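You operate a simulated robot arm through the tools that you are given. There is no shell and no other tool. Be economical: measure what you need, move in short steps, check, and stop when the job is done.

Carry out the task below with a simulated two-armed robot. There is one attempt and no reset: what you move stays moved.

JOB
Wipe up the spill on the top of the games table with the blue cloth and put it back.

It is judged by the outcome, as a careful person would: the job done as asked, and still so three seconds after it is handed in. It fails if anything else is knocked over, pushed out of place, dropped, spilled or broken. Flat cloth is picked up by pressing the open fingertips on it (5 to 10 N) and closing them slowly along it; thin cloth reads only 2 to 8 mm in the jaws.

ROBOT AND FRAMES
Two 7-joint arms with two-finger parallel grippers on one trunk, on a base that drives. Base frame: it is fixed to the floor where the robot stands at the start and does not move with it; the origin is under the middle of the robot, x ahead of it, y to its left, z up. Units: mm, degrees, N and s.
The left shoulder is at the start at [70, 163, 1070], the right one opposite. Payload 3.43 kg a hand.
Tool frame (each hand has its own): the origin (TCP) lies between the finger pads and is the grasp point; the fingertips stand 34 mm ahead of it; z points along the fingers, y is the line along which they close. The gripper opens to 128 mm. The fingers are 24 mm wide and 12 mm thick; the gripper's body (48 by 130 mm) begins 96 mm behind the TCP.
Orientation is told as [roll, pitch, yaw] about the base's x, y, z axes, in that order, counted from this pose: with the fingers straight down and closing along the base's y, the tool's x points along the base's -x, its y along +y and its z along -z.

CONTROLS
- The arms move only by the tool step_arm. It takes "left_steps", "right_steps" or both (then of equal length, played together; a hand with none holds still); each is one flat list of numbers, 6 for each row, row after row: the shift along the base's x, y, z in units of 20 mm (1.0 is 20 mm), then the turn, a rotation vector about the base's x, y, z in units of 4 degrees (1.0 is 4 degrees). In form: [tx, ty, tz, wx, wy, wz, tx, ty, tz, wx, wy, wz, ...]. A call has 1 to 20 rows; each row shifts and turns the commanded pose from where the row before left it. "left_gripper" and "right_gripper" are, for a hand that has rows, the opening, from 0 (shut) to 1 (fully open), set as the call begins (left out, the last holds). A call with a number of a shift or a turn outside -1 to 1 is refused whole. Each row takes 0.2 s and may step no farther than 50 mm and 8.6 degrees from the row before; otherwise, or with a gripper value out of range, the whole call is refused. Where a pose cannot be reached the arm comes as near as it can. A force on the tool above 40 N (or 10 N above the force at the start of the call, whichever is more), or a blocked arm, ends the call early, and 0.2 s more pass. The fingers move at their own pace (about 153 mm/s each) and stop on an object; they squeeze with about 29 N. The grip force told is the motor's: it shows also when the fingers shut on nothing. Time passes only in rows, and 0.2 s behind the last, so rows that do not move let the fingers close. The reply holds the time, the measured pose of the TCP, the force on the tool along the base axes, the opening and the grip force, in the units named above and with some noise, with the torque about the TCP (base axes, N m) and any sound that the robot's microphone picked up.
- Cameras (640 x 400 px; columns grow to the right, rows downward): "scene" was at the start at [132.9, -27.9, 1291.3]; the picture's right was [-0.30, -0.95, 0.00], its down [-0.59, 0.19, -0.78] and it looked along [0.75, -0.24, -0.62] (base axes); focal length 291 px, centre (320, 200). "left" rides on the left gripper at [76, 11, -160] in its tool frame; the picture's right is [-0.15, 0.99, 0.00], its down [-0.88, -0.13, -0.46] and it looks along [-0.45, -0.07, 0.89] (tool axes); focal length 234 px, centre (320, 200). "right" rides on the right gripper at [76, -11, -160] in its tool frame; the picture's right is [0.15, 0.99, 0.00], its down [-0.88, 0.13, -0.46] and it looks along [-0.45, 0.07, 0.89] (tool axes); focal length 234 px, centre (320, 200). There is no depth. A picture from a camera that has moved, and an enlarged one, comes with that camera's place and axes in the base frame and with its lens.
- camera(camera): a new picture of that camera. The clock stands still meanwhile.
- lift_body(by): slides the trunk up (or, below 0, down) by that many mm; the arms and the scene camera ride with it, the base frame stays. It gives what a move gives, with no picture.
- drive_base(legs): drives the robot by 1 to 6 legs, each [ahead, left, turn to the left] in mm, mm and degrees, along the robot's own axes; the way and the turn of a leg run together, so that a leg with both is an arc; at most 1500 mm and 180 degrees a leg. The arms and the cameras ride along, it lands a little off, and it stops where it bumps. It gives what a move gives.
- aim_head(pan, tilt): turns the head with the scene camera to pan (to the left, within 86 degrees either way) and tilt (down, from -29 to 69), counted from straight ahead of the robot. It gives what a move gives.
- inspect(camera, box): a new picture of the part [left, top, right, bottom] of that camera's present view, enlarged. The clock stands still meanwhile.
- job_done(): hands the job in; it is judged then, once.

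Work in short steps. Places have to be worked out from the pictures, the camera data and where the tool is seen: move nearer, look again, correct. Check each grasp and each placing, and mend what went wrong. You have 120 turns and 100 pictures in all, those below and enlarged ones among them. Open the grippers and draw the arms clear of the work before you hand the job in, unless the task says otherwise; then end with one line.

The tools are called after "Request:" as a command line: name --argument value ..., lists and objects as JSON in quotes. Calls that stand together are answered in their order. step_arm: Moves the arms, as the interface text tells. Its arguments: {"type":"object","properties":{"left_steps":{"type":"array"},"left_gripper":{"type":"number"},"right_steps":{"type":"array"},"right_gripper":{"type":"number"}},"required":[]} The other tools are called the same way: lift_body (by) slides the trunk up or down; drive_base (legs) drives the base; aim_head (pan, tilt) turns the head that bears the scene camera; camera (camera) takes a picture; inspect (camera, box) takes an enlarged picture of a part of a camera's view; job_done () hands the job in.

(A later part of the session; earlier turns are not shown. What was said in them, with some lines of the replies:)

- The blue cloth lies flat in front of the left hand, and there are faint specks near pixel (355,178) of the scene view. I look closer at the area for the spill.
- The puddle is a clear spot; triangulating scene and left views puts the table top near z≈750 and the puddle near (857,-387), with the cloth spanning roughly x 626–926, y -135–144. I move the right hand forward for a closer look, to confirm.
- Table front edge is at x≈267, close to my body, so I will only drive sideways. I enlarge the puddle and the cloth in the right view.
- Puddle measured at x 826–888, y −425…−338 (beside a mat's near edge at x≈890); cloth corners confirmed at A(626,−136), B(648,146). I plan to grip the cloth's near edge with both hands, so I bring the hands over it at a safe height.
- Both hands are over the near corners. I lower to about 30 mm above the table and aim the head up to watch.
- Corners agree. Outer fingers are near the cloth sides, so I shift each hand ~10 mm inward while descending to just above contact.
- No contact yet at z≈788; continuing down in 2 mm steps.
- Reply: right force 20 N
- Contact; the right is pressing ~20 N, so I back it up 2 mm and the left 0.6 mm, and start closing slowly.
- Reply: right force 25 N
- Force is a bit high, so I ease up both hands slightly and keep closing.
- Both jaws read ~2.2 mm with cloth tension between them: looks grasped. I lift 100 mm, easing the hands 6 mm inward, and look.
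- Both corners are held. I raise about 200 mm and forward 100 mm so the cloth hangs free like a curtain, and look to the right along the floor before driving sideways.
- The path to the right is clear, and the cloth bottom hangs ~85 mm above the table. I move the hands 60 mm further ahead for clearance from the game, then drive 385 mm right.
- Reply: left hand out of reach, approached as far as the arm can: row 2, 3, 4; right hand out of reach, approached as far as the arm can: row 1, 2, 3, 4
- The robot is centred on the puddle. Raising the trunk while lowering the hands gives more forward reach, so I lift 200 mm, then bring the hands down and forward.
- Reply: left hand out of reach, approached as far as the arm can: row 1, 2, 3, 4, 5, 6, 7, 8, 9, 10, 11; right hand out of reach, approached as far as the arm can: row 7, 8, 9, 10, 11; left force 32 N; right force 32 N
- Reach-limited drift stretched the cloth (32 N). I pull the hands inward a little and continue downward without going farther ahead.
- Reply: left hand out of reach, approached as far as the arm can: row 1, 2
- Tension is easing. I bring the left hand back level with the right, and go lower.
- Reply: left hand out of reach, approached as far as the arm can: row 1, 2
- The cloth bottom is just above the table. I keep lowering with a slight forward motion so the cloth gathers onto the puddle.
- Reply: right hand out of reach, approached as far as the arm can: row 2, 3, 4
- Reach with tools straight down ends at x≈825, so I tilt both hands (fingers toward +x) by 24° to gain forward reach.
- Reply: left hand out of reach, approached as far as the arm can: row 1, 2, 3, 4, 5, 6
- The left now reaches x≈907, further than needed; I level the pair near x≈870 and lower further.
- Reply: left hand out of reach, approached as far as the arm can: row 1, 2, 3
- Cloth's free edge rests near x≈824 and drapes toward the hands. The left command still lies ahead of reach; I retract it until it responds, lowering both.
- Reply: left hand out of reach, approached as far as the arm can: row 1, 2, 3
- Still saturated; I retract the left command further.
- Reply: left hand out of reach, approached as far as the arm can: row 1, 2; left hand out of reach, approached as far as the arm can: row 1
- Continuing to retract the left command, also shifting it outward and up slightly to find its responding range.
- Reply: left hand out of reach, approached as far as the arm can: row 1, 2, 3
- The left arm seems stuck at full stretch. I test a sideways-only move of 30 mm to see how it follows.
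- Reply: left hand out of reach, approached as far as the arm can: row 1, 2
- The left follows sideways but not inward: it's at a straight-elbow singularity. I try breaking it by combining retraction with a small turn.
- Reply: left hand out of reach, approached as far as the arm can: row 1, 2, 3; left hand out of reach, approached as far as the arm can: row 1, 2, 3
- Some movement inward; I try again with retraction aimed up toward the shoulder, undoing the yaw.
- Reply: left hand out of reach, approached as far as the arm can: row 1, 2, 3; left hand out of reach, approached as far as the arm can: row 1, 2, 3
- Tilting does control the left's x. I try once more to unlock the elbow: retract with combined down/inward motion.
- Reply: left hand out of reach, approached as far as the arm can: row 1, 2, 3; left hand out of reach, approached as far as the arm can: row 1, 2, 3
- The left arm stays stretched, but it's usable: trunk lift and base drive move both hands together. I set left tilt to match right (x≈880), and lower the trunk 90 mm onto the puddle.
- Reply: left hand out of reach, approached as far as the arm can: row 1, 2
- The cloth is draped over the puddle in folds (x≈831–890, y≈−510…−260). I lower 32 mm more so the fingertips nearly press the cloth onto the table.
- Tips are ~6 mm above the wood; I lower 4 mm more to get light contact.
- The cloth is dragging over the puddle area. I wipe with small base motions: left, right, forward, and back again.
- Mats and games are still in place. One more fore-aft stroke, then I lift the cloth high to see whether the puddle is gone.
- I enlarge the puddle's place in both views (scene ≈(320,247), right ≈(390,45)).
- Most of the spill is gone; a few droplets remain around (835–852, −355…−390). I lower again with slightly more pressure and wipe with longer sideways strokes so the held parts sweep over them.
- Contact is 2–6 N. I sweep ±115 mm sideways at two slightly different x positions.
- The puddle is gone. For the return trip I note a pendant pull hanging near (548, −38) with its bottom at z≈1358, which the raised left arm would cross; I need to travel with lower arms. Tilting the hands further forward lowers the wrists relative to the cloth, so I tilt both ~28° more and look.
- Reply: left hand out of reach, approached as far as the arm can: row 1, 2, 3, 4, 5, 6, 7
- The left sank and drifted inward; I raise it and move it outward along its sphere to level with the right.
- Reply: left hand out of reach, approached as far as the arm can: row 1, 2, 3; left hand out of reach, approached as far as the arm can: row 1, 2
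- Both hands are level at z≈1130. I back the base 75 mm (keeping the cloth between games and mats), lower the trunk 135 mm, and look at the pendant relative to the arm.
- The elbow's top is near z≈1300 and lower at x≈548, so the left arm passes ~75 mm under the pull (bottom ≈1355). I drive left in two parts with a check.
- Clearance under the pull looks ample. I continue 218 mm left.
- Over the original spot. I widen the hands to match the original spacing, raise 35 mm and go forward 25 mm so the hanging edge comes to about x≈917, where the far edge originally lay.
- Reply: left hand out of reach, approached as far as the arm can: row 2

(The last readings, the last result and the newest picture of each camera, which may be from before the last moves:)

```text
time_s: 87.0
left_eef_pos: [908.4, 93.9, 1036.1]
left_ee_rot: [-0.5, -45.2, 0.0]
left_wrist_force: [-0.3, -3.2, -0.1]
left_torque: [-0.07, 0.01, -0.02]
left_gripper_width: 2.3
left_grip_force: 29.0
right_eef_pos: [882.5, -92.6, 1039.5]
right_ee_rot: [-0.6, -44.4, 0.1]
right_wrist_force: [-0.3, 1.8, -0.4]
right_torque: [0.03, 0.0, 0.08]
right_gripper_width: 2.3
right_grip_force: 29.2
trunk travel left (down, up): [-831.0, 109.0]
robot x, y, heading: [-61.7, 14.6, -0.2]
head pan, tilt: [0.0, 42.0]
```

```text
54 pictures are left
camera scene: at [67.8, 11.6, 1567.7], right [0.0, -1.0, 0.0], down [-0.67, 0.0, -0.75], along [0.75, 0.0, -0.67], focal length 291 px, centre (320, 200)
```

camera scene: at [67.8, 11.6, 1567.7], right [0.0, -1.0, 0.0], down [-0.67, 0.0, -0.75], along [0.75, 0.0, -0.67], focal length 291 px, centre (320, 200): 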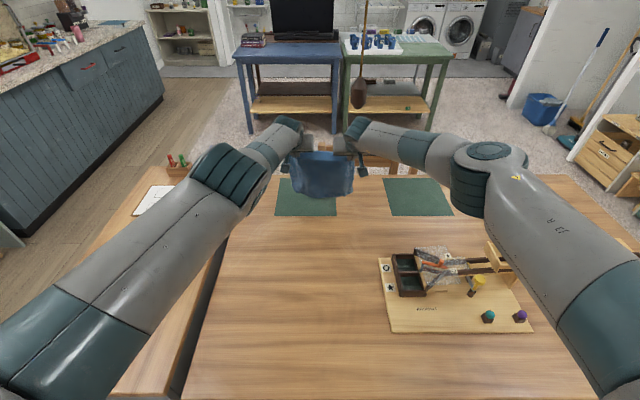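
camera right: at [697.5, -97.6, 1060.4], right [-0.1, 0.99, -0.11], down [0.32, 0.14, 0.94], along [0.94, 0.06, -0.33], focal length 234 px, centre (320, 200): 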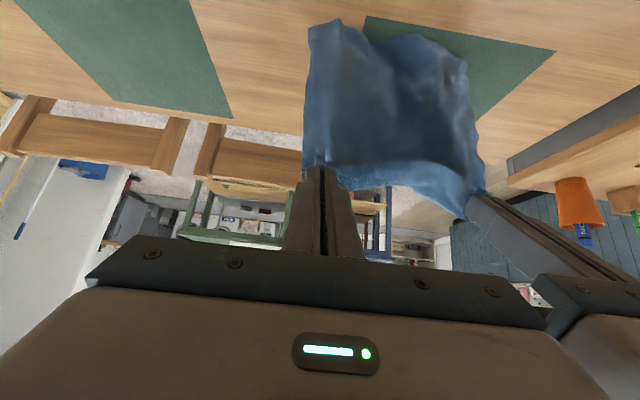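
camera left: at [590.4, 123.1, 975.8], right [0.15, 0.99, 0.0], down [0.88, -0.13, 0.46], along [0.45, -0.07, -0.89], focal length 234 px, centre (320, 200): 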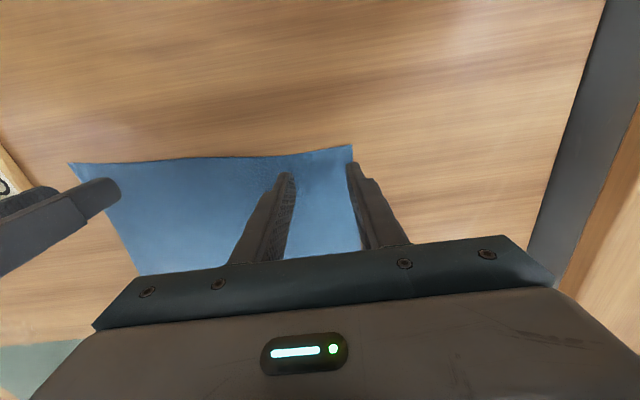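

Cloth is hanging taut between the hands. I start laying it: lower, then back, in stages.

Request:
lift_body --by -45

Request:
drive_base --legs '[[-115, 0, 0]]'

Request:
lift_body --by -38

Request:
drive_base --legs '[[-50, 0, 0]]'

Request:
camera --camera "scene"

Request:
camera --camera "right"

```text
time_s: 87.9
left_eef_pos: [912.9, 93.6, 985.0]
left_ee_rot: [-0.5, -44.9, 0.1]
left_wrist_force: [-0.3, -1.5, 0.5]
left_torque: [-0.09, -0.01, -0.05]
left_gripper_width: 2.3
left_grip_force: 28.9
right_eef_pos: [886.4, -92.6, 988.3]
right_ee_rot: [-0.6, -43.9, 0.1]
right_wrist_force: [0.4, 1.6, -0.3]
right_torque: [0.03, -0.02, 0.09]
right_gripper_width: 2.0
right_grip_force: 28.5
trunk travel left (down, up): [-786.0, 154.0]
robot x, y, heading: [-59.9, 11.5, 0.0]
head pan, tilt: [0.0, 42.0]
```

```text
time_s: 89.1
left_eef_pos: [799.7, 95.8, 985.1]
left_ee_rot: [-0.6, -44.6, 0.2]
left_wrist_force: [-0.2, -2.4, -0.2]
left_torque: [-0.06, 0.02, -0.04]
left_gripper_width: 2.0
left_grip_force: 29.7
right_eef_pos: [772.9, -91.9, 987.1]
right_ee_rot: [-0.6, -43.9, 0.2]
right_wrist_force: [-0.5, 2.0, -0.8]
right_torque: [0.04, 0.02, 0.07]
right_gripper_width: 2.3
right_grip_force: 29.1
trunk travel left (down, up): [-786.0, 154.0]
robot x, y, heading: [-177.3, 11.6, 0.0]
head pan, tilt: [0.0, 42.0]
```

```text
time_s: 89.9
left_eef_pos: [797.3, 96.5, 949.9]
left_ee_rot: [-0.5, -44.8, 0.2]
left_wrist_force: [-0.2, -2.1, 0.1]
left_torque: [-0.04, 0.03, -0.04]
left_gripper_width: 2.5
left_grip_force: 29.2
right_eef_pos: [771.8, -91.2, 951.3]
right_ee_rot: [-0.6, -44.0, 0.1]
right_wrist_force: [-0.8, 1.7, 0.3]
right_torque: [0.04, 0.03, 0.06]
right_gripper_width: 2.3
right_grip_force: 28.9
trunk travel left (down, up): [-748.0, 192.0]
robot x, y, heading: [-171.6, 15.3, -0.2]
head pan, tilt: [0.0, 42.0]
```

```text
time_s: 90.8
left_eef_pos: [752.6, 96.7, 943.9]
left_ee_rot: [-0.5, -44.5, 0.2]
left_wrist_force: [-0.1, -2.7, 0.1]
left_torque: [-0.07, -0.02, -0.03]
left_gripper_width: 2.4
left_grip_force: 28.8
right_eef_pos: [727.2, -92.0, 946.5]
right_ee_rot: [-0.6, -43.8, 0.1]
right_wrist_force: [1.2, 2.8, -0.7]
right_torque: [0.02, 0.02, 0.08]
right_gripper_width: 2.5
right_grip_force: 29.2
trunk travel left (down, up): [-748.0, 192.0]
robot x, y, heading: [-222.5, 13.8, -0.1]
head pan, tilt: [0.0, 42.0]
```

```text
53 pictures are left
camera scene: at [-82.6, 11.8, 1483.1], right [0.0, -1.0, 0.0], down [-0.67, 0.0, -0.74], along [0.74, 0.0, -0.67], focal length 291 px, centre (320, 200)
```

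scene: 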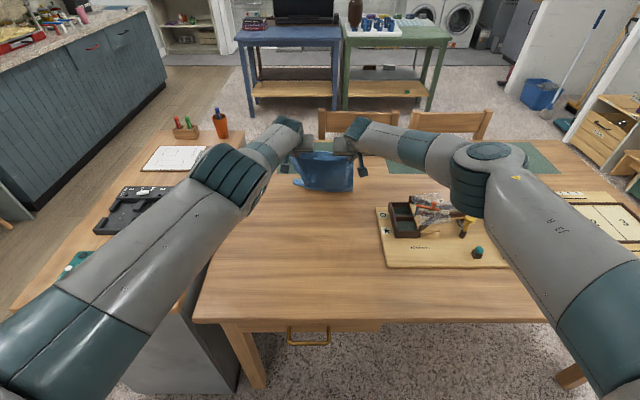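

```text
52 pictures are left
camera right: at [562.0, -100.9, 1009.3], right [-0.1, 0.99, -0.11], down [0.32, 0.14, 0.94], along [0.94, 0.06, -0.33], focal length 234 px, centre (320, 200)
```

right: 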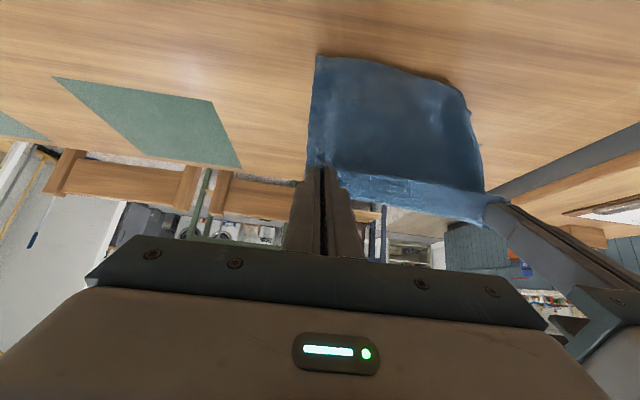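

The curtain meets the table at x≈775 with the rest trailing forward out of sight. I continue lowering and backing in stages toward the original grip position (right tip x≈645).

Request:
lift_body --by -45

Request:
drive_base --legs '[[-40, 0, 0]]'

Request:
lift_body --by -40

Request:
drive_base --legs '[[-30, 0, 0]]'

Request:
camera --camera "scene"

Request:
camera --camera "right"

```text
time_s: 91.7
left_eef_pos: [749.6, 95.6, 903.7]
left_ee_rot: [-0.5, -44.7, 0.2]
left_wrist_force: [-0.7, -1.7, 0.4]
left_torque: [-0.08, 0.02, -0.01]
left_gripper_width: 2.5
left_grip_force: 28.9
right_eef_pos: [722.6, -90.8, 906.1]
right_ee_rot: [-0.6, -43.9, 0.2]
right_wrist_force: [0.3, 2.2, 0.4]
right_torque: [0.02, 0.01, 0.05]
right_gripper_width: 2.4
right_grip_force: 28.6
trunk travel left (down, up): [-703.0, 237.0]
robot x, y, heading: [-223.2, 9.7, 0.2]
head pan, tilt: [0.0, 42.0]
```

```text
time_s: 92.6
left_eef_pos: [712.0, 96.2, 900.3]
left_ee_rot: [-0.5, -44.6, 0.1]
left_wrist_force: [0.5, -2.4, -0.2]
left_torque: [-0.05, 0.01, -0.03]
left_gripper_width: 2.2
left_grip_force: 28.8
right_eef_pos: [686.8, -91.6, 902.2]
right_ee_rot: [-0.6, -43.7, 0.2]
right_wrist_force: [0.5, 1.8, -0.9]
right_torque: [0.02, 0.02, 0.09]
right_gripper_width: 2.2
right_grip_force: 29.0
trunk travel left (down, up): [-703.0, 237.0]
robot x, y, heading: [-264.2, 14.7, -0.1]
head pan, tilt: [0.0, 42.0]
```

```text
time_s: 93.4
left_eef_pos: [708.7, 95.0, 862.0]
left_ee_rot: [-0.5, -44.8, 0.2]
left_wrist_force: [-0.5, -1.5, -0.1]
left_torque: [-0.06, 0.04, -0.02]
left_gripper_width: 2.3
left_grip_force: 28.5
right_eef_pos: [683.9, -91.1, 866.2]
right_ee_rot: [-0.6, -43.9, 0.2]
right_wrist_force: [0.3, 1.2, -0.8]
right_torque: [0.05, 0.02, 0.05]
right_gripper_width: 2.3
right_grip_force: 29.2
trunk travel left (down, up): [-663.0, 277.0]
robot x, y, heading: [-260.7, 15.0, 0.0]
head pan, tilt: [0.0, 42.0]
```

```text
time_s: 94.3
left_eef_pos: [682.5, 96.9, 859.3]
left_ee_rot: [-0.5, -44.6, 0.2]
left_wrist_force: [-0.2, -2.5, -0.1]
left_torque: [-0.07, 0.01, -0.06]
left_gripper_width: 2.3
left_grip_force: 29.4
right_eef_pos: [656.0, -89.6, 862.6]
right_ee_rot: [-0.6, -43.8, 0.3]
right_wrist_force: [0.4, 2.3, -0.1]
right_torque: [0.06, 0.03, 0.07]
right_gripper_width: 2.4
right_grip_force: 29.1
trunk travel left (down, up): [-663.0, 277.0]
robot x, y, heading: [-285.6, 14.1, 0.1]
head pan, tilt: [0.0, 42.0]
```

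```text
51 pictures are left
camera scene: at [-153.5, 11.9, 1398.3], right [0.0, -1.0, 0.0], down [-0.67, 0.0, -0.74], along [0.74, 0.0, -0.67], focal length 291 px, centre (320, 200)
```

scene: 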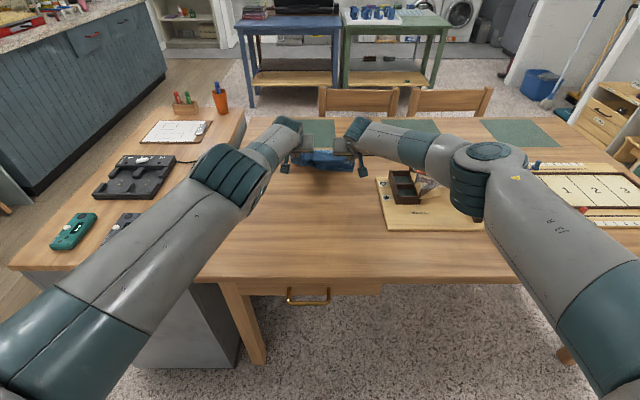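

```text
50 pictures are left
camera right: at [491.5, -100.7, 924.7], right [-0.1, 0.99, -0.11], down [0.32, 0.14, 0.94], along [0.94, 0.06, -0.33], focal length 234 px, centre (320, 200)
```

right: 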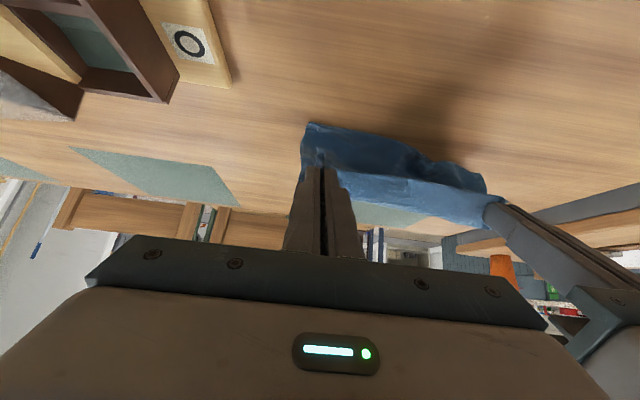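

I need to see whether the cloth trails forward; I check the left view and enlarge the scene.

Request:
camera --camera "left"

Request:
inspect --camera "scene" --box '[240, 100, 400, 200]'

```text
49 pictures are left
camera left: at [516.7, 107.4, 919.7], right [0.11, 0.99, 0.1], down [0.31, -0.13, 0.94], along [0.95, -0.07, -0.32], focal length 234 px, centre (320, 200)
```

left: 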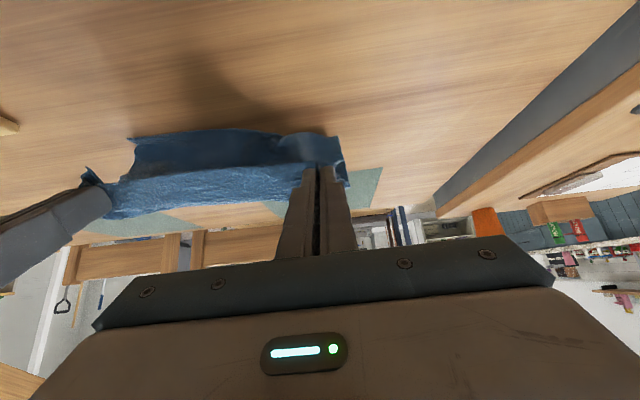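

```text
4.00 times, centred on (320, 150) of scene
camera zoom: at [-153.5, 11.9, 1398.3], right [0.0, -1.0, 0.0], down [-0.67, 0.0, -0.74], along [0.74, 0.0, -0.67], focal length 1165 px, centre (320, 400)
```

zoom: 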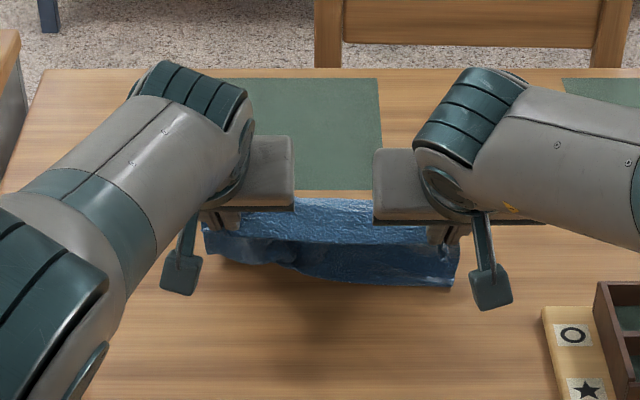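

The cloth does trail forward (far edge ≈ x 867), in line with the original spot. I finish laying it: lower and back to the original near-edge place.

Request:
lift_body --by -40

Request:
drive_base --legs '[[-22, 0, 0]]'

Request:
lift_body --by -36

Request:
drive_base --legs '[[-18, 0, 0]]'

Request:
camera --camera "scene"

Request:
camera --camera "right"

```text
time_s: 95.1
left_eef_pos: [679.7, 96.4, 822.6]
left_ee_rot: [-0.5, -44.7, 0.2]
left_wrist_force: [-0.6, -1.9, 0.2]
left_torque: [-0.03, 0.02, -0.04]
left_gripper_width: 2.4
left_grip_force: 29.1
right_eef_pos: [654.8, -91.0, 825.8]
right_ee_rot: [-0.6, -43.9, 0.2]
right_wrist_force: [0.2, 1.3, -0.1]
right_torque: [0.04, 0.03, 0.06]
right_gripper_width: 2.2
right_grip_force: 29.8
trunk travel left (down, up): [-623.0, 317.0]
robot x, y, heading: [-289.0, 13.5, 0.2]
head pan, tilt: [0.0, 42.0]
```

```text
time_s: 95.9
left_eef_pos: [660.2, 95.6, 819.7]
left_ee_rot: [-0.5, -44.6, 0.2]
left_wrist_force: [-0.2, -1.6, -0.3]
left_torque: [-0.08, 0.02, -0.07]
left_gripper_width: 2.3
left_grip_force: 29.2
right_eef_pos: [634.4, -90.4, 822.1]
right_ee_rot: [-0.6, -43.8, 0.2]
right_wrist_force: [-0.3, 1.9, -0.1]
right_torque: [0.08, 0.02, 0.07]
right_gripper_width: 2.3
right_grip_force: 29.4
trunk travel left (down, up): [-623.0, 317.0]
robot x, y, heading: [-311.0, 9.4, -0.1]
head pan, tilt: [0.0, 42.0]
```

```text
time_s: 96.7
left_eef_pos: [659.1, 96.6, 786.1]
left_ee_rot: [-0.4, -44.6, 0.2]
left_wrist_force: [-1.4, -1.3, 3.5]
left_torque: [-0.05, 0.02, -0.03]
left_gripper_width: 2.2
left_grip_force: 28.9
right_eef_pos: [633.3, -90.4, 788.9]
right_ee_rot: [-0.5, -43.9, 0.2]
right_wrist_force: [-0.1, 2.0, -1.0]
right_torque: [-0.03, 0.0, 0.07]
right_gripper_width: 2.3
right_grip_force: 28.5
trunk travel left (down, up): [-587.0, 353.0]
robot x, y, heading: [-310.4, 12.1, -0.4]
head pan, tilt: [0.0, 42.0]
```

```text
time_s: 97.5
left_eef_pos: [640.1, 96.2, 784.8]
left_ee_rot: [-0.5, -44.7, 0.2]
left_wrist_force: [0.0, -2.3, 0.2]
left_torque: [-0.05, 0.01, -0.05]
left_gripper_width: 2.5
left_grip_force: 28.8
right_eef_pos: [614.3, -90.3, 788.9]
right_ee_rot: [-0.6, -43.9, 0.2]
right_wrist_force: [0.2, 2.4, 1.1]
right_torque: [0.03, 0.03, 0.08]
right_gripper_width: 2.3
right_grip_force: 28.7
trunk travel left (down, up): [-587.0, 353.0]
robot x, y, heading: [-329.9, 14.7, 0.1]
head pan, tilt: [0.0, 42.0]
```

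```text
47 pictures are left
camera scene: at [-196.2, 11.9, 1322.8], right [0.0, -1.0, 0.0], down [-0.67, 0.0, -0.74], along [0.74, 0.0, -0.67], focal length 291 px, centre (320, 200)
```

scene: 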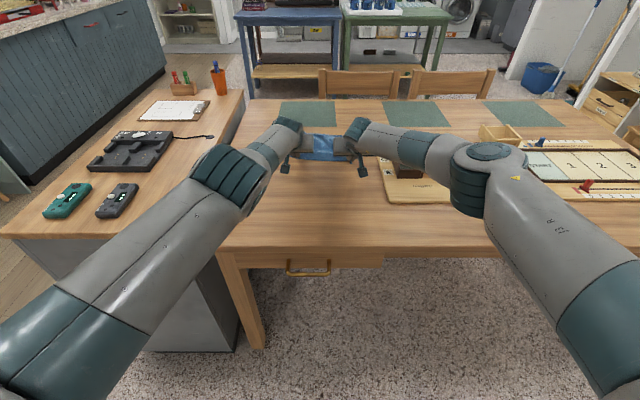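

```text
46 pictures are left
camera right: at [450.1, -100.5, 850.7], right [-0.1, 0.99, -0.11], down [0.32, 0.14, 0.94], along [0.94, 0.06, -0.33], focal length 234 px, centre (320, 200)
```

right: 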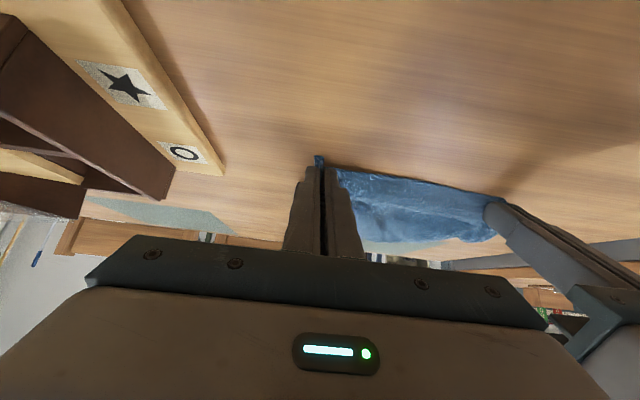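

The near edge lies at its old place, tips just above the wood. I open both grippers partway, lift straight up, and look.

Request:
step_arm --left_steps '[0, 0, 0, 0, 0, 0, 0, 0, 0, 0, 0, 0]' --right_steps '[0, 0, -0.15, 0, 0, 0, 0, 0, 0, 0, 0, 0]' --left_gripper 0.3 --right_gripper 0.3

Request:
lift_body --by 120

Request:
camera --camera "right"

Request:
camera --camera "scene"

```text
time_s: 98.1
left_eef_pos: [640.7, 96.5, 783.5]
left_ee_rot: [-0.5, -44.5, 0.2]
left_wrist_force: [0.6, 0.3, -0.5]
left_torque: [-0.02, -0.05, 0.02]
left_gripper_width: 38.7
left_grip_force: 0.1
right_eef_pos: [615.3, -90.7, 785.6]
right_ee_rot: [-0.6, -43.9, 0.1]
right_wrist_force: [0.2, -0.4, 0.9]
right_torque: [0.02, 0.02, -0.05]
right_gripper_width: 38.3
right_grip_force: 0.1
trunk travel left (down, up): [-587.0, 353.0]
robot x, y, heading: [-329.2, 8.3, 0.1]
head pan, tilt: [0.0, 42.0]
```

```text
time_s: 99.6
left_eef_pos: [641.1, 96.1, 904.2]
left_ee_rot: [-0.5, -44.6, 0.2]
left_wrist_force: [-0.4, -0.4, 0.2]
left_torque: [0.03, -0.02, 0.03]
left_gripper_width: 38.3
left_grip_force: 0.0
right_eef_pos: [617.1, -90.1, 905.1]
right_ee_rot: [-0.6, -43.9, 0.3]
right_wrist_force: [-0.4, -0.7, 0.5]
right_torque: [-0.04, -0.01, -0.02]
right_gripper_width: 38.4
right_grip_force: 0.1
trunk travel left (down, up): [-707.0, 233.0]
robot x, y, heading: [-328.4, 14.9, -0.2]
head pan, tilt: [0.0, 42.0]
```

```text
45 pictures are left
camera right: at [450.8, -100.4, 966.5], right [-0.1, 0.99, -0.11], down [0.32, 0.14, 0.94], along [0.94, 0.06, -0.33], focal length 234 px, centre (320, 200)
```

right: 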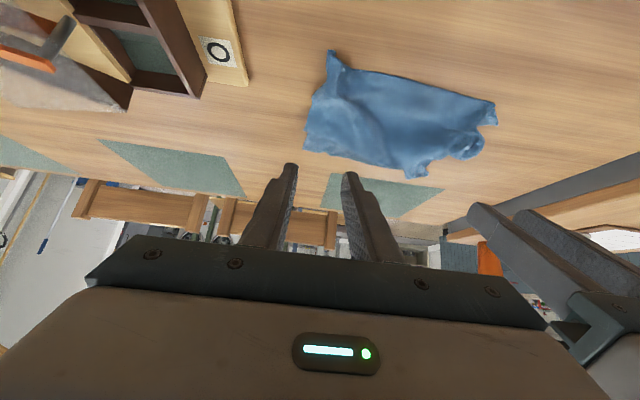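

```text
44 pictures are left
camera scene: at [-194.8, 12.0, 1442.7], right [0.0, -1.0, 0.0], down [-0.67, 0.0, -0.74], along [0.74, 0.0, -0.67], focal length 291 px, centre (320, 200)
```

scene: 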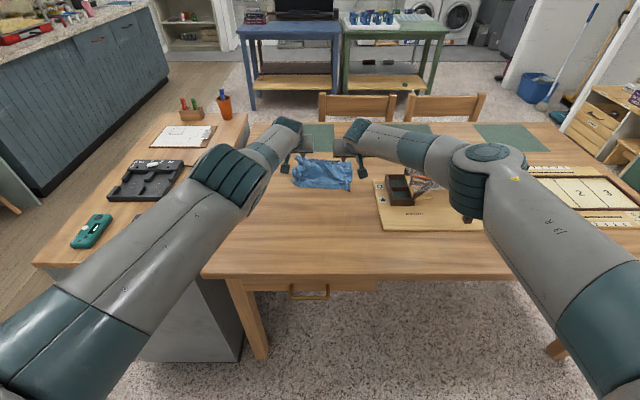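

The cloth is back on its spot but crumpled, centre ~50 mm short (x≈617–830 vs 626–926). I'll pull its far corners forward to flatten it: drive forward 150 mm and look.

Request:
drive_base --legs '[[150, 0, 0]]'

Request:
camera --camera "right"

Request:
camera --camera "left"

Request:
inspect --camera "scene" --box '[240, 100, 440, 240]'

```text
time_s: 100.9
left_eef_pos: [788.2, 97.8, 904.8]
left_ee_rot: [-0.5, -44.7, 0.4]
left_wrist_force: [0.3, -0.2, -0.4]
left_torque: [0.03, -0.02, 0.02]
left_gripper_width: 38.4
left_grip_force: 0.0
right_eef_pos: [762.5, -89.2, 906.1]
right_ee_rot: [-0.6, -43.8, 0.2]
right_wrist_force: [0.1, 0.1, 0.4]
right_torque: [0.0, 0.02, 0.0]
right_gripper_width: 38.5
right_grip_force: 0.0
trunk travel left (down, up): [-707.0, 233.0]
robot x, y, heading: [-182.8, 13.5, -0.3]
head pan, tilt: [0.0, 42.0]
```

```text
43 pictures are left
camera right: at [597.7, -99.5, 967.7], right [-0.1, 0.99, -0.11], down [0.32, 0.14, 0.94], along [0.94, 0.06, -0.33], focal length 234 px, centre (320, 200)
```

right: 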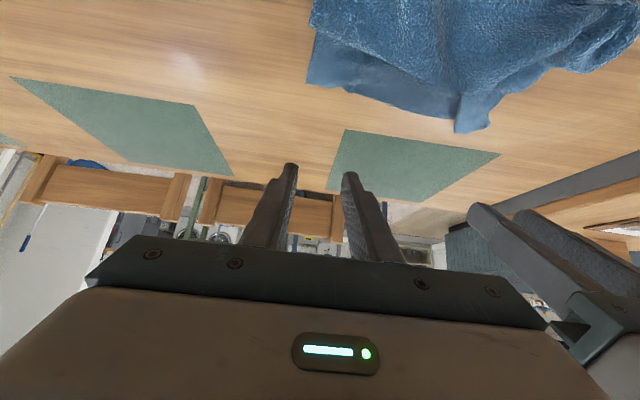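

```text
42 pictures are left
camera left: at [622.6, 108.5, 965.7], right [0.11, 0.99, 0.1], down [0.31, -0.12, 0.94], along [0.95, -0.07, -0.32], focal length 234 px, centre (320, 200)
```

left: 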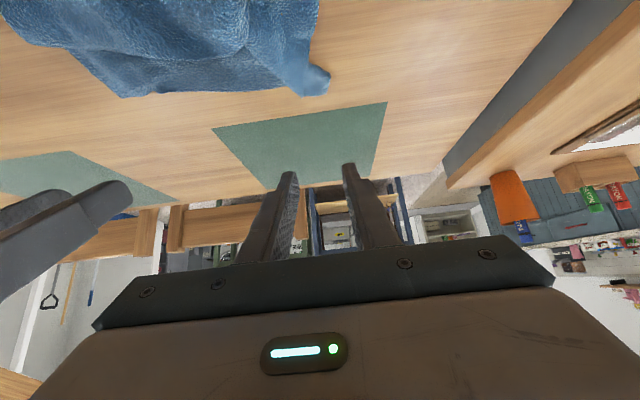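

```text
2.86 times, centred on (340, 170) of scene
camera zoom: at [-48.6, 12.3, 1443.0], right [0.0, -1.0, 0.0], down [-0.67, 0.0, -0.74], along [0.74, 0.0, -0.67], focal length 832 px, centre (263, 286)
```

zoom: 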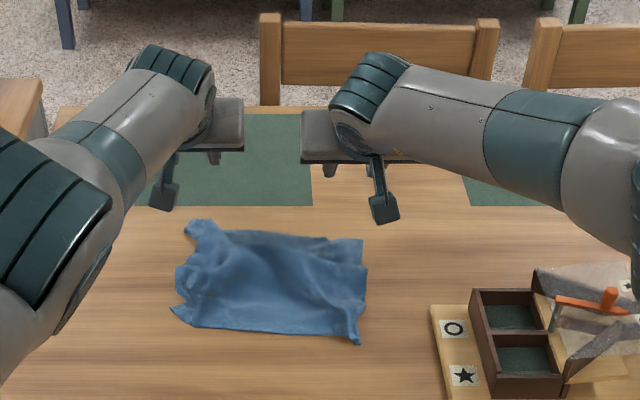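

Far corners measured at about (805,−116) and (835,105); hands' tips are almost above them. I shift the left 16 mm inward and lower to just above the cloth.

Request:
step_arm --left_steps '[0, -0.4, 0, 0, 0, 0, 0, -0.4, 0, 0, 0, 0]' --right_steps '[0.2, -0.1, 0, 0, 0, 0, 0.1, 0, 0, 0, 0, 0]'

Request:
lift_body --by -112

Request:
lift_body --by -4

```text
time_s: 101.5
left_eef_pos: [787.3, 81.2, 904.1]
left_ee_rot: [-0.5, -44.6, 0.3]
left_wrist_force: [-0.9, 0.2, 1.7]
left_torque: [0.01, -0.04, -0.01]
left_gripper_width: 38.5
left_grip_force: 0.1
right_eef_pos: [767.9, -91.6, 904.3]
right_ee_rot: [-0.6, -43.9, 0.3]
right_wrist_force: [0.5, 0.6, -0.6]
right_torque: [0.01, 0.01, -0.01]
right_gripper_width: 38.4
right_grip_force: 0.1
trunk travel left (down, up): [-707.0, 233.0]
robot x, y, heading: [-181.6, 14.6, 0.2]
head pan, tilt: [0.0, 42.0]
```

```text
time_s: 103.0
left_eef_pos: [786.7, 83.0, 793.9]
left_ee_rot: [-0.5, -44.6, 0.3]
left_wrist_force: [0.1, 0.8, -0.4]
left_torque: [-0.01, -0.01, -0.02]
left_gripper_width: 38.4
left_grip_force: 0.1
right_eef_pos: [769.2, -91.0, 793.0]
right_ee_rot: [-0.6, -43.9, 0.2]
right_wrist_force: [0.6, -0.4, 0.3]
right_torque: [-0.01, 0.03, 0.02]
right_gripper_width: 38.2
right_grip_force: 0.1
trunk travel left (down, up): [-595.0, 345.0]
robot x, y, heading: [-182.4, 13.8, 0.1]
head pan, tilt: [0.0, 42.0]
```

```text
time_s: 103.5
left_eef_pos: [786.7, 80.6, 788.8]
left_ee_rot: [-0.6, -44.6, 0.3]
left_wrist_force: [-0.2, -1.1, 0.3]
left_torque: [-0.03, -0.02, -0.02]
left_gripper_width: 38.3
left_grip_force: 0.0
right_eef_pos: [768.7, -91.3, 788.1]
right_ee_rot: [-0.6, -43.9, 0.3]
right_wrist_force: [-0.5, 0.1, 0.0]
right_torque: [0.03, 0.01, 0.02]
right_gripper_width: 38.3
right_grip_force: 0.1
trunk travel left (down, up): [-591.0, 349.0]
robot x, y, heading: [-183.3, 12.3, -0.0]
head pan, tilt: [0.0, 42.0]
```

No contact yet; lowering further in small steps.

Request:
lift_body --by -3

Request:
lift_body --by -2

```text
time_s: 104.0
left_eef_pos: [787.0, 82.0, 785.3]
left_ee_rot: [-0.5, -44.6, 0.2]
left_wrist_force: [0.2, 1.0, 1.1]
left_torque: [-0.02, 0.02, -0.01]
left_gripper_width: 38.4
left_grip_force: 0.1
right_eef_pos: [769.5, -92.1, 784.8]
right_ee_rot: [-0.6, -43.9, 0.3]
right_wrist_force: [-0.2, -0.2, 0.2]
right_torque: [0.01, -0.03, 0.01]
right_gripper_width: 38.2
right_grip_force: 0.0
trunk travel left (down, up): [-588.0, 352.0]
robot x, y, heading: [-187.6, 15.3, 0.0]
head pan, tilt: [0.0, 42.0]
```

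```text
time_s: 104.5
left_eef_pos: [786.5, 82.5, 784.9]
left_ee_rot: [-0.6, -44.7, 0.3]
left_wrist_force: [-0.3, 1.1, 2.1]
left_torque: [-0.07, 0.0, -0.04]
left_gripper_width: 38.4
left_grip_force: 0.1
right_eef_pos: [769.0, -90.2, 785.5]
right_ee_rot: [-0.6, -43.8, 0.3]
right_wrist_force: [0.1, 0.4, 2.2]
right_torque: [0.01, -0.02, 0.0]
right_gripper_width: 38.4
right_grip_force: 0.0
trunk travel left (down, up): [-586.0, 354.0]
robot x, y, heading: [-181.5, 10.9, 0.2]
head pan, tilt: [0.0, 42.0]
```

Contact at ~2 N each; a bit more pressure, then close slowly.

Request:
lift_body --by -2

Request:
step_arm --left_steps '[0, 0, 0, 0, 0, 0]' --right_steps '[0, 0, 0, 0, 0, 0]' --left_gripper 0.24 --right_gripper 0.24

Request:
step_arm --left_steps '[0, 0, 0, 0, 0, 0]' --right_steps '[0, 0, 0, 0, 0, 0]' --left_gripper 0.18 --right_gripper 0.18

Request:
step_arm --left_steps '[0, 0, 0, 0, 0, 0]' --right_steps '[0, 0, 0, 0, 0, 0]' --left_gripper 0.11 --right_gripper 0.11

Request:
step_arm --left_steps '[0, 0, 0, 0, 0, 0]' --right_steps '[0, 0, 0, 0, 0, 0]' --left_gripper 0.05 --right_gripper 0.05

Request:
step_arm --left_steps '[0, 0, 0, 0, 0, 0, 0, 0, 0, 0, 0, 0]' --right_steps '[0, 0, 0, 0, 0, 0, 0, 0, 0, 0, 0, 0]' --left_gripper 0.0 --right_gripper 0.0

```text
time_s: 105.0
left_eef_pos: [785.9, 82.3, 784.0]
left_ee_rot: [-0.5, -44.8, 0.4]
left_wrist_force: [1.1, 0.6, 5.1]
left_torque: [-0.08, -0.12, 0.04]
left_gripper_width: 38.1
left_grip_force: 0.0
right_eef_pos: [768.2, -91.8, 783.8]
right_ee_rot: [-0.7, -44.0, 0.4]
right_wrist_force: [2.5, -0.4, 6.4]
right_torque: [0.0, -0.15, -0.01]
right_gripper_width: 38.2
right_grip_force: 0.0
trunk travel left (down, up): [-584.0, 356.0]
robot x, y, heading: [-181.4, 11.3, 0.1]
head pan, tilt: [0.0, 42.0]
```

```text
time_s: 105.5
left_eef_pos: [786.8, 82.7, 784.7]
left_ee_rot: [-0.5, -44.8, 0.3]
left_wrist_force: [1.0, 0.2, 6.8]
left_torque: [-0.08, -0.11, 0.02]
left_gripper_width: 30.8
left_grip_force: 0.0
right_eef_pos: [767.0, -90.2, 784.0]
right_ee_rot: [-0.6, -44.0, 0.3]
right_wrist_force: [1.5, -0.1, 7.1]
right_torque: [0.01, -0.15, -0.03]
right_gripper_width: 29.8
right_grip_force: 0.0
trunk travel left (down, up): [-584.0, 356.0]
robot x, y, heading: [-183.2, 20.2, 0.1]
head pan, tilt: [0.0, 42.0]
```

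```text
time_s: 105.8
left_eef_pos: [785.4, 82.4, 784.0]
left_ee_rot: [-0.6, -44.9, 0.2]
left_wrist_force: [-0.3, 0.2, 7.4]
left_torque: [-0.1, -0.13, 0.01]
left_gripper_width: 22.9
left_grip_force: 0.5
right_eef_pos: [768.0, -90.9, 783.9]
right_ee_rot: [-0.6, -44.1, 0.4]
right_wrist_force: [1.3, 1.0, 7.8]
right_torque: [0.05, -0.14, 0.03]
right_gripper_width: 22.6
right_grip_force: 0.1
trunk travel left (down, up): [-584.0, 356.0]
robot x, y, heading: [-181.8, 11.1, -0.0]
head pan, tilt: [0.0, 42.0]
```

```text
time_s: 106.2
left_eef_pos: [785.2, 82.7, 783.8]
left_ee_rot: [-0.5, -44.9, 0.4]
left_wrist_force: [-0.9, -0.5, 6.9]
left_torque: [-0.1, -0.11, 0.0]
left_gripper_width: 14.4
left_grip_force: 0.6
right_eef_pos: [767.7, -90.9, 784.2]
right_ee_rot: [-0.6, -44.0, 0.2]
right_wrist_force: [1.1, 1.3, 9.0]
right_torque: [0.02, -0.17, 0.03]
right_gripper_width: 13.0
right_grip_force: 0.2
trunk travel left (down, up): [-584.0, 356.0]
robot x, y, heading: [-183.2, 13.2, 0.0]
head pan, tilt: [0.0, 42.0]
```

```text
time_s: 106.7
left_eef_pos: [785.0, 81.5, 784.8]
left_ee_rot: [-0.6, -44.8, 0.4]
left_wrist_force: [-0.4, -3.9, 7.5]
left_torque: [-0.18, -0.09, -0.12]
left_gripper_width: 4.4
left_grip_force: 8.6
right_eef_pos: [767.5, -90.6, 783.6]
right_ee_rot: [-0.5, -44.0, 0.3]
right_wrist_force: [-0.5, 1.8, 6.6]
right_torque: [-0.01, -0.13, 0.02]
right_gripper_width: 8.3
right_grip_force: 1.4
trunk travel left (down, up): [-584.0, 356.0]
robot x, y, heading: [-183.4, 11.3, -0.0]
head pan, tilt: [0.0, 42.0]
```

```text
time_s: 107.2
left_eef_pos: [785.3, 80.5, 784.2]
left_ee_rot: [-0.6, -44.8, 0.3]
left_wrist_force: [0.8, -5.8, 7.4]
left_torque: [-0.25, -0.11, -0.1]
left_gripper_width: 3.5
left_grip_force: 28.6
right_eef_pos: [767.9, -89.4, 784.6]
right_ee_rot: [-0.5, -44.1, 0.3]
right_wrist_force: [1.0, 5.8, 8.9]
right_torque: [0.16, -0.13, 0.13]
right_gripper_width: 2.2
right_grip_force: 29.2
trunk travel left (down, up): [-584.0, 356.0]
robot x, y, heading: [-182.2, 14.3, -0.1]
head pan, tilt: [0.0, 42.0]
```

Both far corners are gripped (3.5 / 2.2 mm). I lift 12 mm, pull forward 85 mm to take out the slack, and look.

Request:
lift_body --by 12

Request:
drive_base --legs '[[85, 0, 0]]'

Request:
camera --camera "right"

Request:
inspect --camera "scene" --box '[240, 120, 440, 260]'

```text
time_s: 107.8
left_eef_pos: [786.3, 82.5, 793.5]
left_ee_rot: [-0.5, -44.6, 0.2]
left_wrist_force: [-0.3, -7.2, 0.7]
left_torque: [-0.21, 0.02, -0.1]
left_gripper_width: 3.7
left_grip_force: 29.2
right_eef_pos: [769.5, -91.0, 792.6]
right_ee_rot: [-0.6, -43.8, 0.2]
right_wrist_force: [0.6, 7.2, -0.4]
right_torque: [0.17, 0.0, 0.16]
right_gripper_width: 2.1
right_grip_force: 28.8
trunk travel left (down, up): [-596.0, 344.0]
robot x, y, heading: [-178.4, 13.3, 0.0]
head pan, tilt: [0.0, 42.0]
```

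```text
time_s: 108.9
left_eef_pos: [871.6, 79.2, 792.2]
left_ee_rot: [-0.5, -44.6, 0.3]
left_wrist_force: [-0.8, -7.3, -0.4]
left_torque: [-0.25, 0.01, -0.08]
left_gripper_width: 3.6
left_grip_force: 29.3
right_eef_pos: [854.7, -92.3, 792.5]
right_ee_rot: [-0.6, -43.7, 0.1]
right_wrist_force: [0.5, 7.4, 0.2]
right_torque: [0.21, 0.01, 0.13]
right_gripper_width: 1.9
right_grip_force: 29.2
trunk travel left (down, up): [-596.0, 344.0]
robot x, y, heading: [-96.6, 14.6, -0.2]
head pan, tilt: [0.0, 42.0]
```

```text
40 pictures are left
camera right: at [689.2, -102.8, 854.8], right [-0.1, 0.99, -0.11], down [0.32, 0.14, 0.94], along [0.94, 0.06, -0.33], focal length 234 px, centre (320, 200)
```

right: 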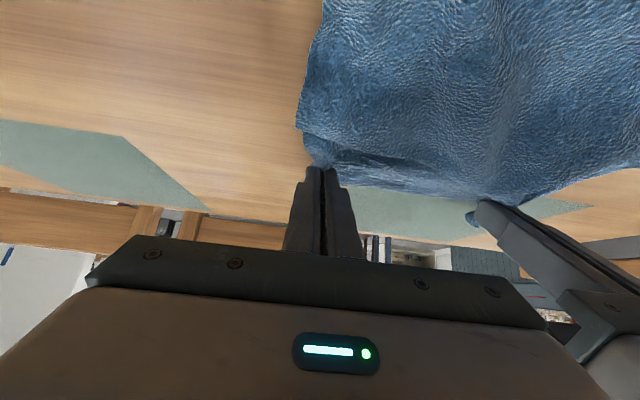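

```text
2.86 times, centred on (340, 190) of scene
camera zoom: at [38.2, 11.9, 1331.7], right [0.0, -1.0, 0.0], down [-0.67, 0.0, -0.74], along [0.74, 0.0, -0.67], focal length 832 px, centre (263, 229)
```

zoom: 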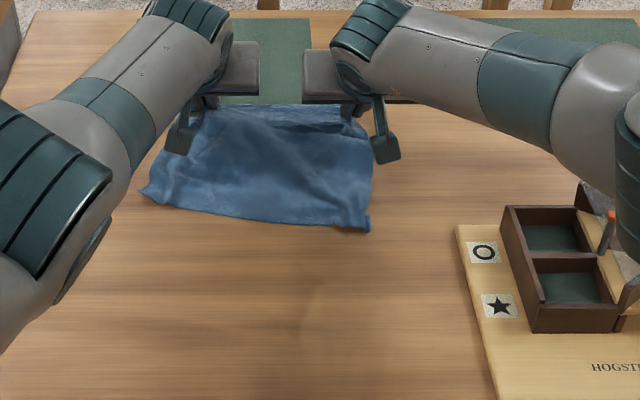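

Now the cloth lies mostly flat at x≈685–905, y≈−105…140, centred within ~20 mm of its original place. I lower, release, and lift clear.

Request:
lift_body --by -7

Request:
step_arm --left_steps '[0, 0, 0, 0, 0, 0, 0, 0, 0, 0, 0, 0]' --right_steps '[0, 0, 0, 0, 0, 0, 0, 0, 0, 0, 0, 0]' --left_gripper 0.35 --right_gripper 0.35

Request:
lift_body --by 150

Request:
drive_base --legs '[[-250, 0, 0]]'

Request:
camera --camera "right"

Request:
camera --camera "scene"

```text
time_s: 109.5
left_eef_pos: [871.6, 79.0, 787.0]
left_ee_rot: [-0.7, -44.7, 0.1]
left_wrist_force: [0.3, -5.6, 0.9]
left_torque: [-0.2, 0.02, -0.09]
left_gripper_width: 3.2
left_grip_force: 29.0
right_eef_pos: [854.0, -92.3, 785.4]
right_ee_rot: [-0.6, -43.9, 0.1]
right_wrist_force: [1.1, 4.8, 0.3]
right_torque: [0.16, 0.01, 0.1]
right_gripper_width: 1.9
right_grip_force: 29.1
trunk travel left (down, up): [-589.0, 351.0]
robot x, y, heading: [-98.6, 16.3, -0.2]
head pan, tilt: [0.0, 42.0]
```

```text
time_s: 110.1
left_eef_pos: [871.6, 81.4, 787.1]
left_ee_rot: [-0.4, -44.6, 0.1]
left_wrist_force: [0.4, -0.6, 0.0]
left_torque: [-0.03, 0.01, 0.01]
left_gripper_width: 44.6
left_grip_force: 0.1
right_eef_pos: [853.6, -94.0, 785.7]
right_ee_rot: [-0.6, -43.9, 0.1]
right_wrist_force: [0.0, -0.2, -0.4]
right_torque: [0.03, -0.01, 0.0]
right_gripper_width: 44.6
right_grip_force: 0.1
trunk travel left (down, up): [-589.0, 351.0]
robot x, y, heading: [-95.3, 16.0, 0.0]
head pan, tilt: [0.0, 42.0]
```

```text
time_s: 111.8
left_eef_pos: [870.9, 79.7, 937.1]
left_ee_rot: [-0.5, -44.6, 0.2]
left_wrist_force: [0.7, 0.5, 0.4]
left_torque: [-0.02, 0.0, -0.02]
left_gripper_width: 44.8
left_grip_force: 0.1
right_eef_pos: [854.9, -92.3, 935.8]
right_ee_rot: [-0.6, -43.9, 0.1]
right_wrist_force: [1.0, -0.3, -0.3]
right_torque: [-0.01, 0.0, -0.01]
right_gripper_width: 44.9
right_grip_force: 0.0
trunk travel left (down, up): [-739.0, 201.0]
robot x, y, heading: [-98.1, 13.0, -0.1]
head pan, tilt: [0.0, 42.0]
```

```text
time_s: 113.7
left_eef_pos: [616.8, 76.5, 936.2]
left_ee_rot: [-0.5, -44.7, -0.1]
left_wrist_force: [-0.2, -0.5, 0.1]
left_torque: [-0.03, 0.02, 0.0]
left_gripper_width: 44.6
left_grip_force: 0.0
right_eef_pos: [597.3, -96.3, 936.6]
right_ee_rot: [-0.6, -43.8, -0.2]
right_wrist_force: [0.1, -0.1, 0.5]
right_torque: [-0.04, -0.04, 0.01]
right_gripper_width: 44.9
right_grip_force: 0.0
trunk travel left (down, up): [-739.0, 201.0]
robot x, y, heading: [-350.8, 14.7, -0.3]
head pan, tilt: [0.0, 42.0]
```

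```text
38 pictures are left
camera right: at [433.2, -105.4, 998.0], right [-0.1, 0.99, -0.11], down [0.32, 0.13, 0.94], along [0.94, 0.06, -0.33], focal length 234 px, centre (320, 200)
```

right: 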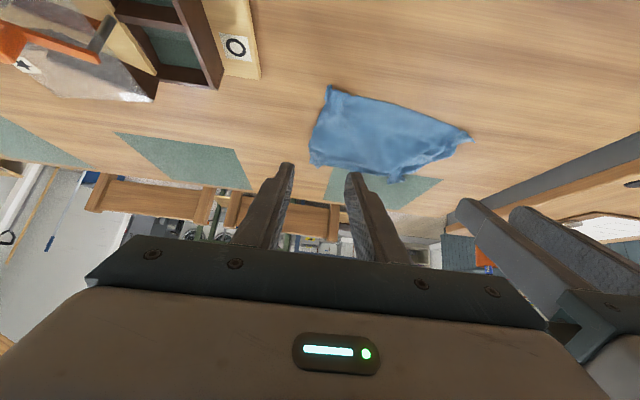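

```text
37 pictures are left
camera scene: at [-217.4, 12.2, 1474.6], right [-0.01, -1.0, 0.0], down [-0.67, 0.0, -0.74], along [0.74, 0.0, -0.67], focal length 291 px, centre (320, 200)
```

scene: 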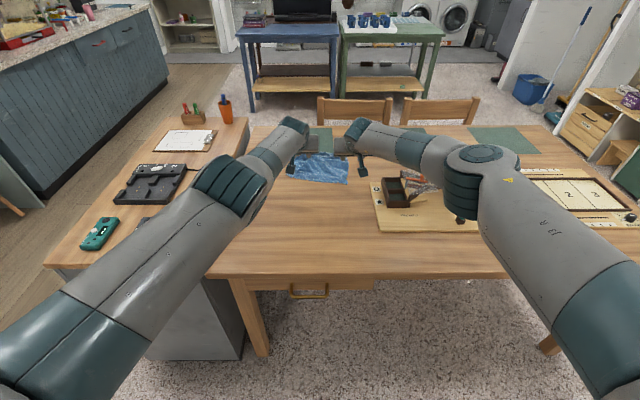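

The cloth lies spread at its spot and everything else looks unmoved. I back off 200 mm more and take a final look at the table.

Request:
drive_base --legs '[[-200, 0, 0]]'

Request:
aim_head --pan -10 --tilt 35

Request:
inspect --camera "scene" --box '[200, 120, 520, 320]'

Request:
camera --camera "right"

```text
time_s: 115.3
left_eef_pos: [421.0, 75.9, 934.5]
left_ee_rot: [-0.5, -44.7, -0.1]
left_wrist_force: [-0.5, -0.1, -0.4]
left_torque: [-0.03, -0.02, 0.01]
left_gripper_width: 44.8
left_grip_force: 0.1
right_eef_pos: [404.5, -96.5, 936.0]
right_ee_rot: [-0.6, -43.9, -0.1]
right_wrist_force: [-0.1, -0.2, -0.1]
right_torque: [-0.02, -0.02, 0.0]
right_gripper_width: 44.8
right_grip_force: 0.0
trunk travel left (down, up): [-739.0, 201.0]
robot x, y, heading: [-548.9, 14.1, -0.4]
head pan, tilt: [0.0, 42.0]
```

```text
time_s: 116.0
left_eef_pos: [420.4, 77.1, 936.1]
left_ee_rot: [-0.4, -44.6, -0.1]
left_wrist_force: [-0.5, -0.2, 0.6]
left_torque: [0.0, 0.01, 0.04]
left_gripper_width: 44.8
left_grip_force: 0.1
right_eef_pos: [402.1, -96.6, 937.5]
right_ee_rot: [-0.5, -44.0, -0.3]
right_wrist_force: [-0.6, -0.1, -0.4]
right_torque: [-0.02, -0.01, 0.0]
right_gripper_width: 44.7
right_grip_force: 0.0
trunk travel left (down, up): [-739.0, 201.0]
robot x, y, heading: [-548.3, 19.6, -0.3]
head pan, tilt: [-10.0, 35.0]
```

```text
2.00 times, centred on (360, 220) of scene
camera zoom: at [-411.2, -1.9, 1485.4], right [-0.18, -0.98, 0.0], down [-0.56, 0.1, -0.82], along [0.81, -0.15, -0.57], focal length 582 px, centre (240, 160)
```

zoom: 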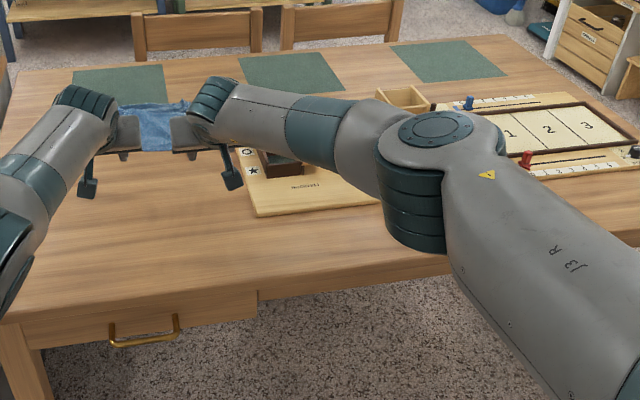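

```text
35 pictures are left
camera right: at [236.9, -105.1, 998.9], right [-0.1, 0.99, -0.11], down [0.32, 0.13, 0.94], along [0.94, 0.06, -0.33], focal length 234 px, centre (320, 200)
```

right: 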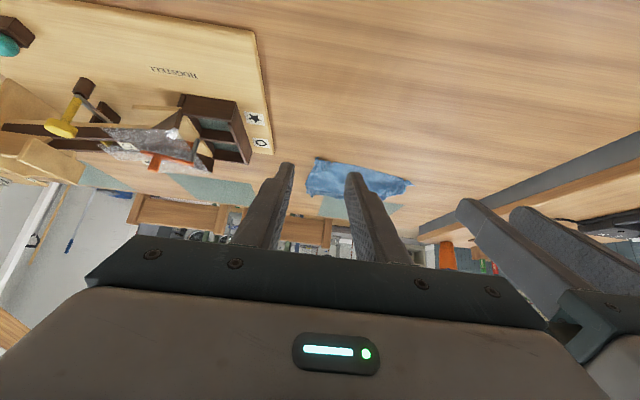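

The spill area is clean, the cloth is back at its place, the games and mats are undisturbed, and the open grippers are drawn clear. I hand the job in.

Request:
job_done

```text
The job is handed in.
```

I wiped up the spill on the games table, and the close-up after the second pass showed the wood clean. The blue cloth is back within about 20 mm of its original spot, slightly wrinkled rather than perfectly flat. The games and mats look undisturbed in the final pictures.
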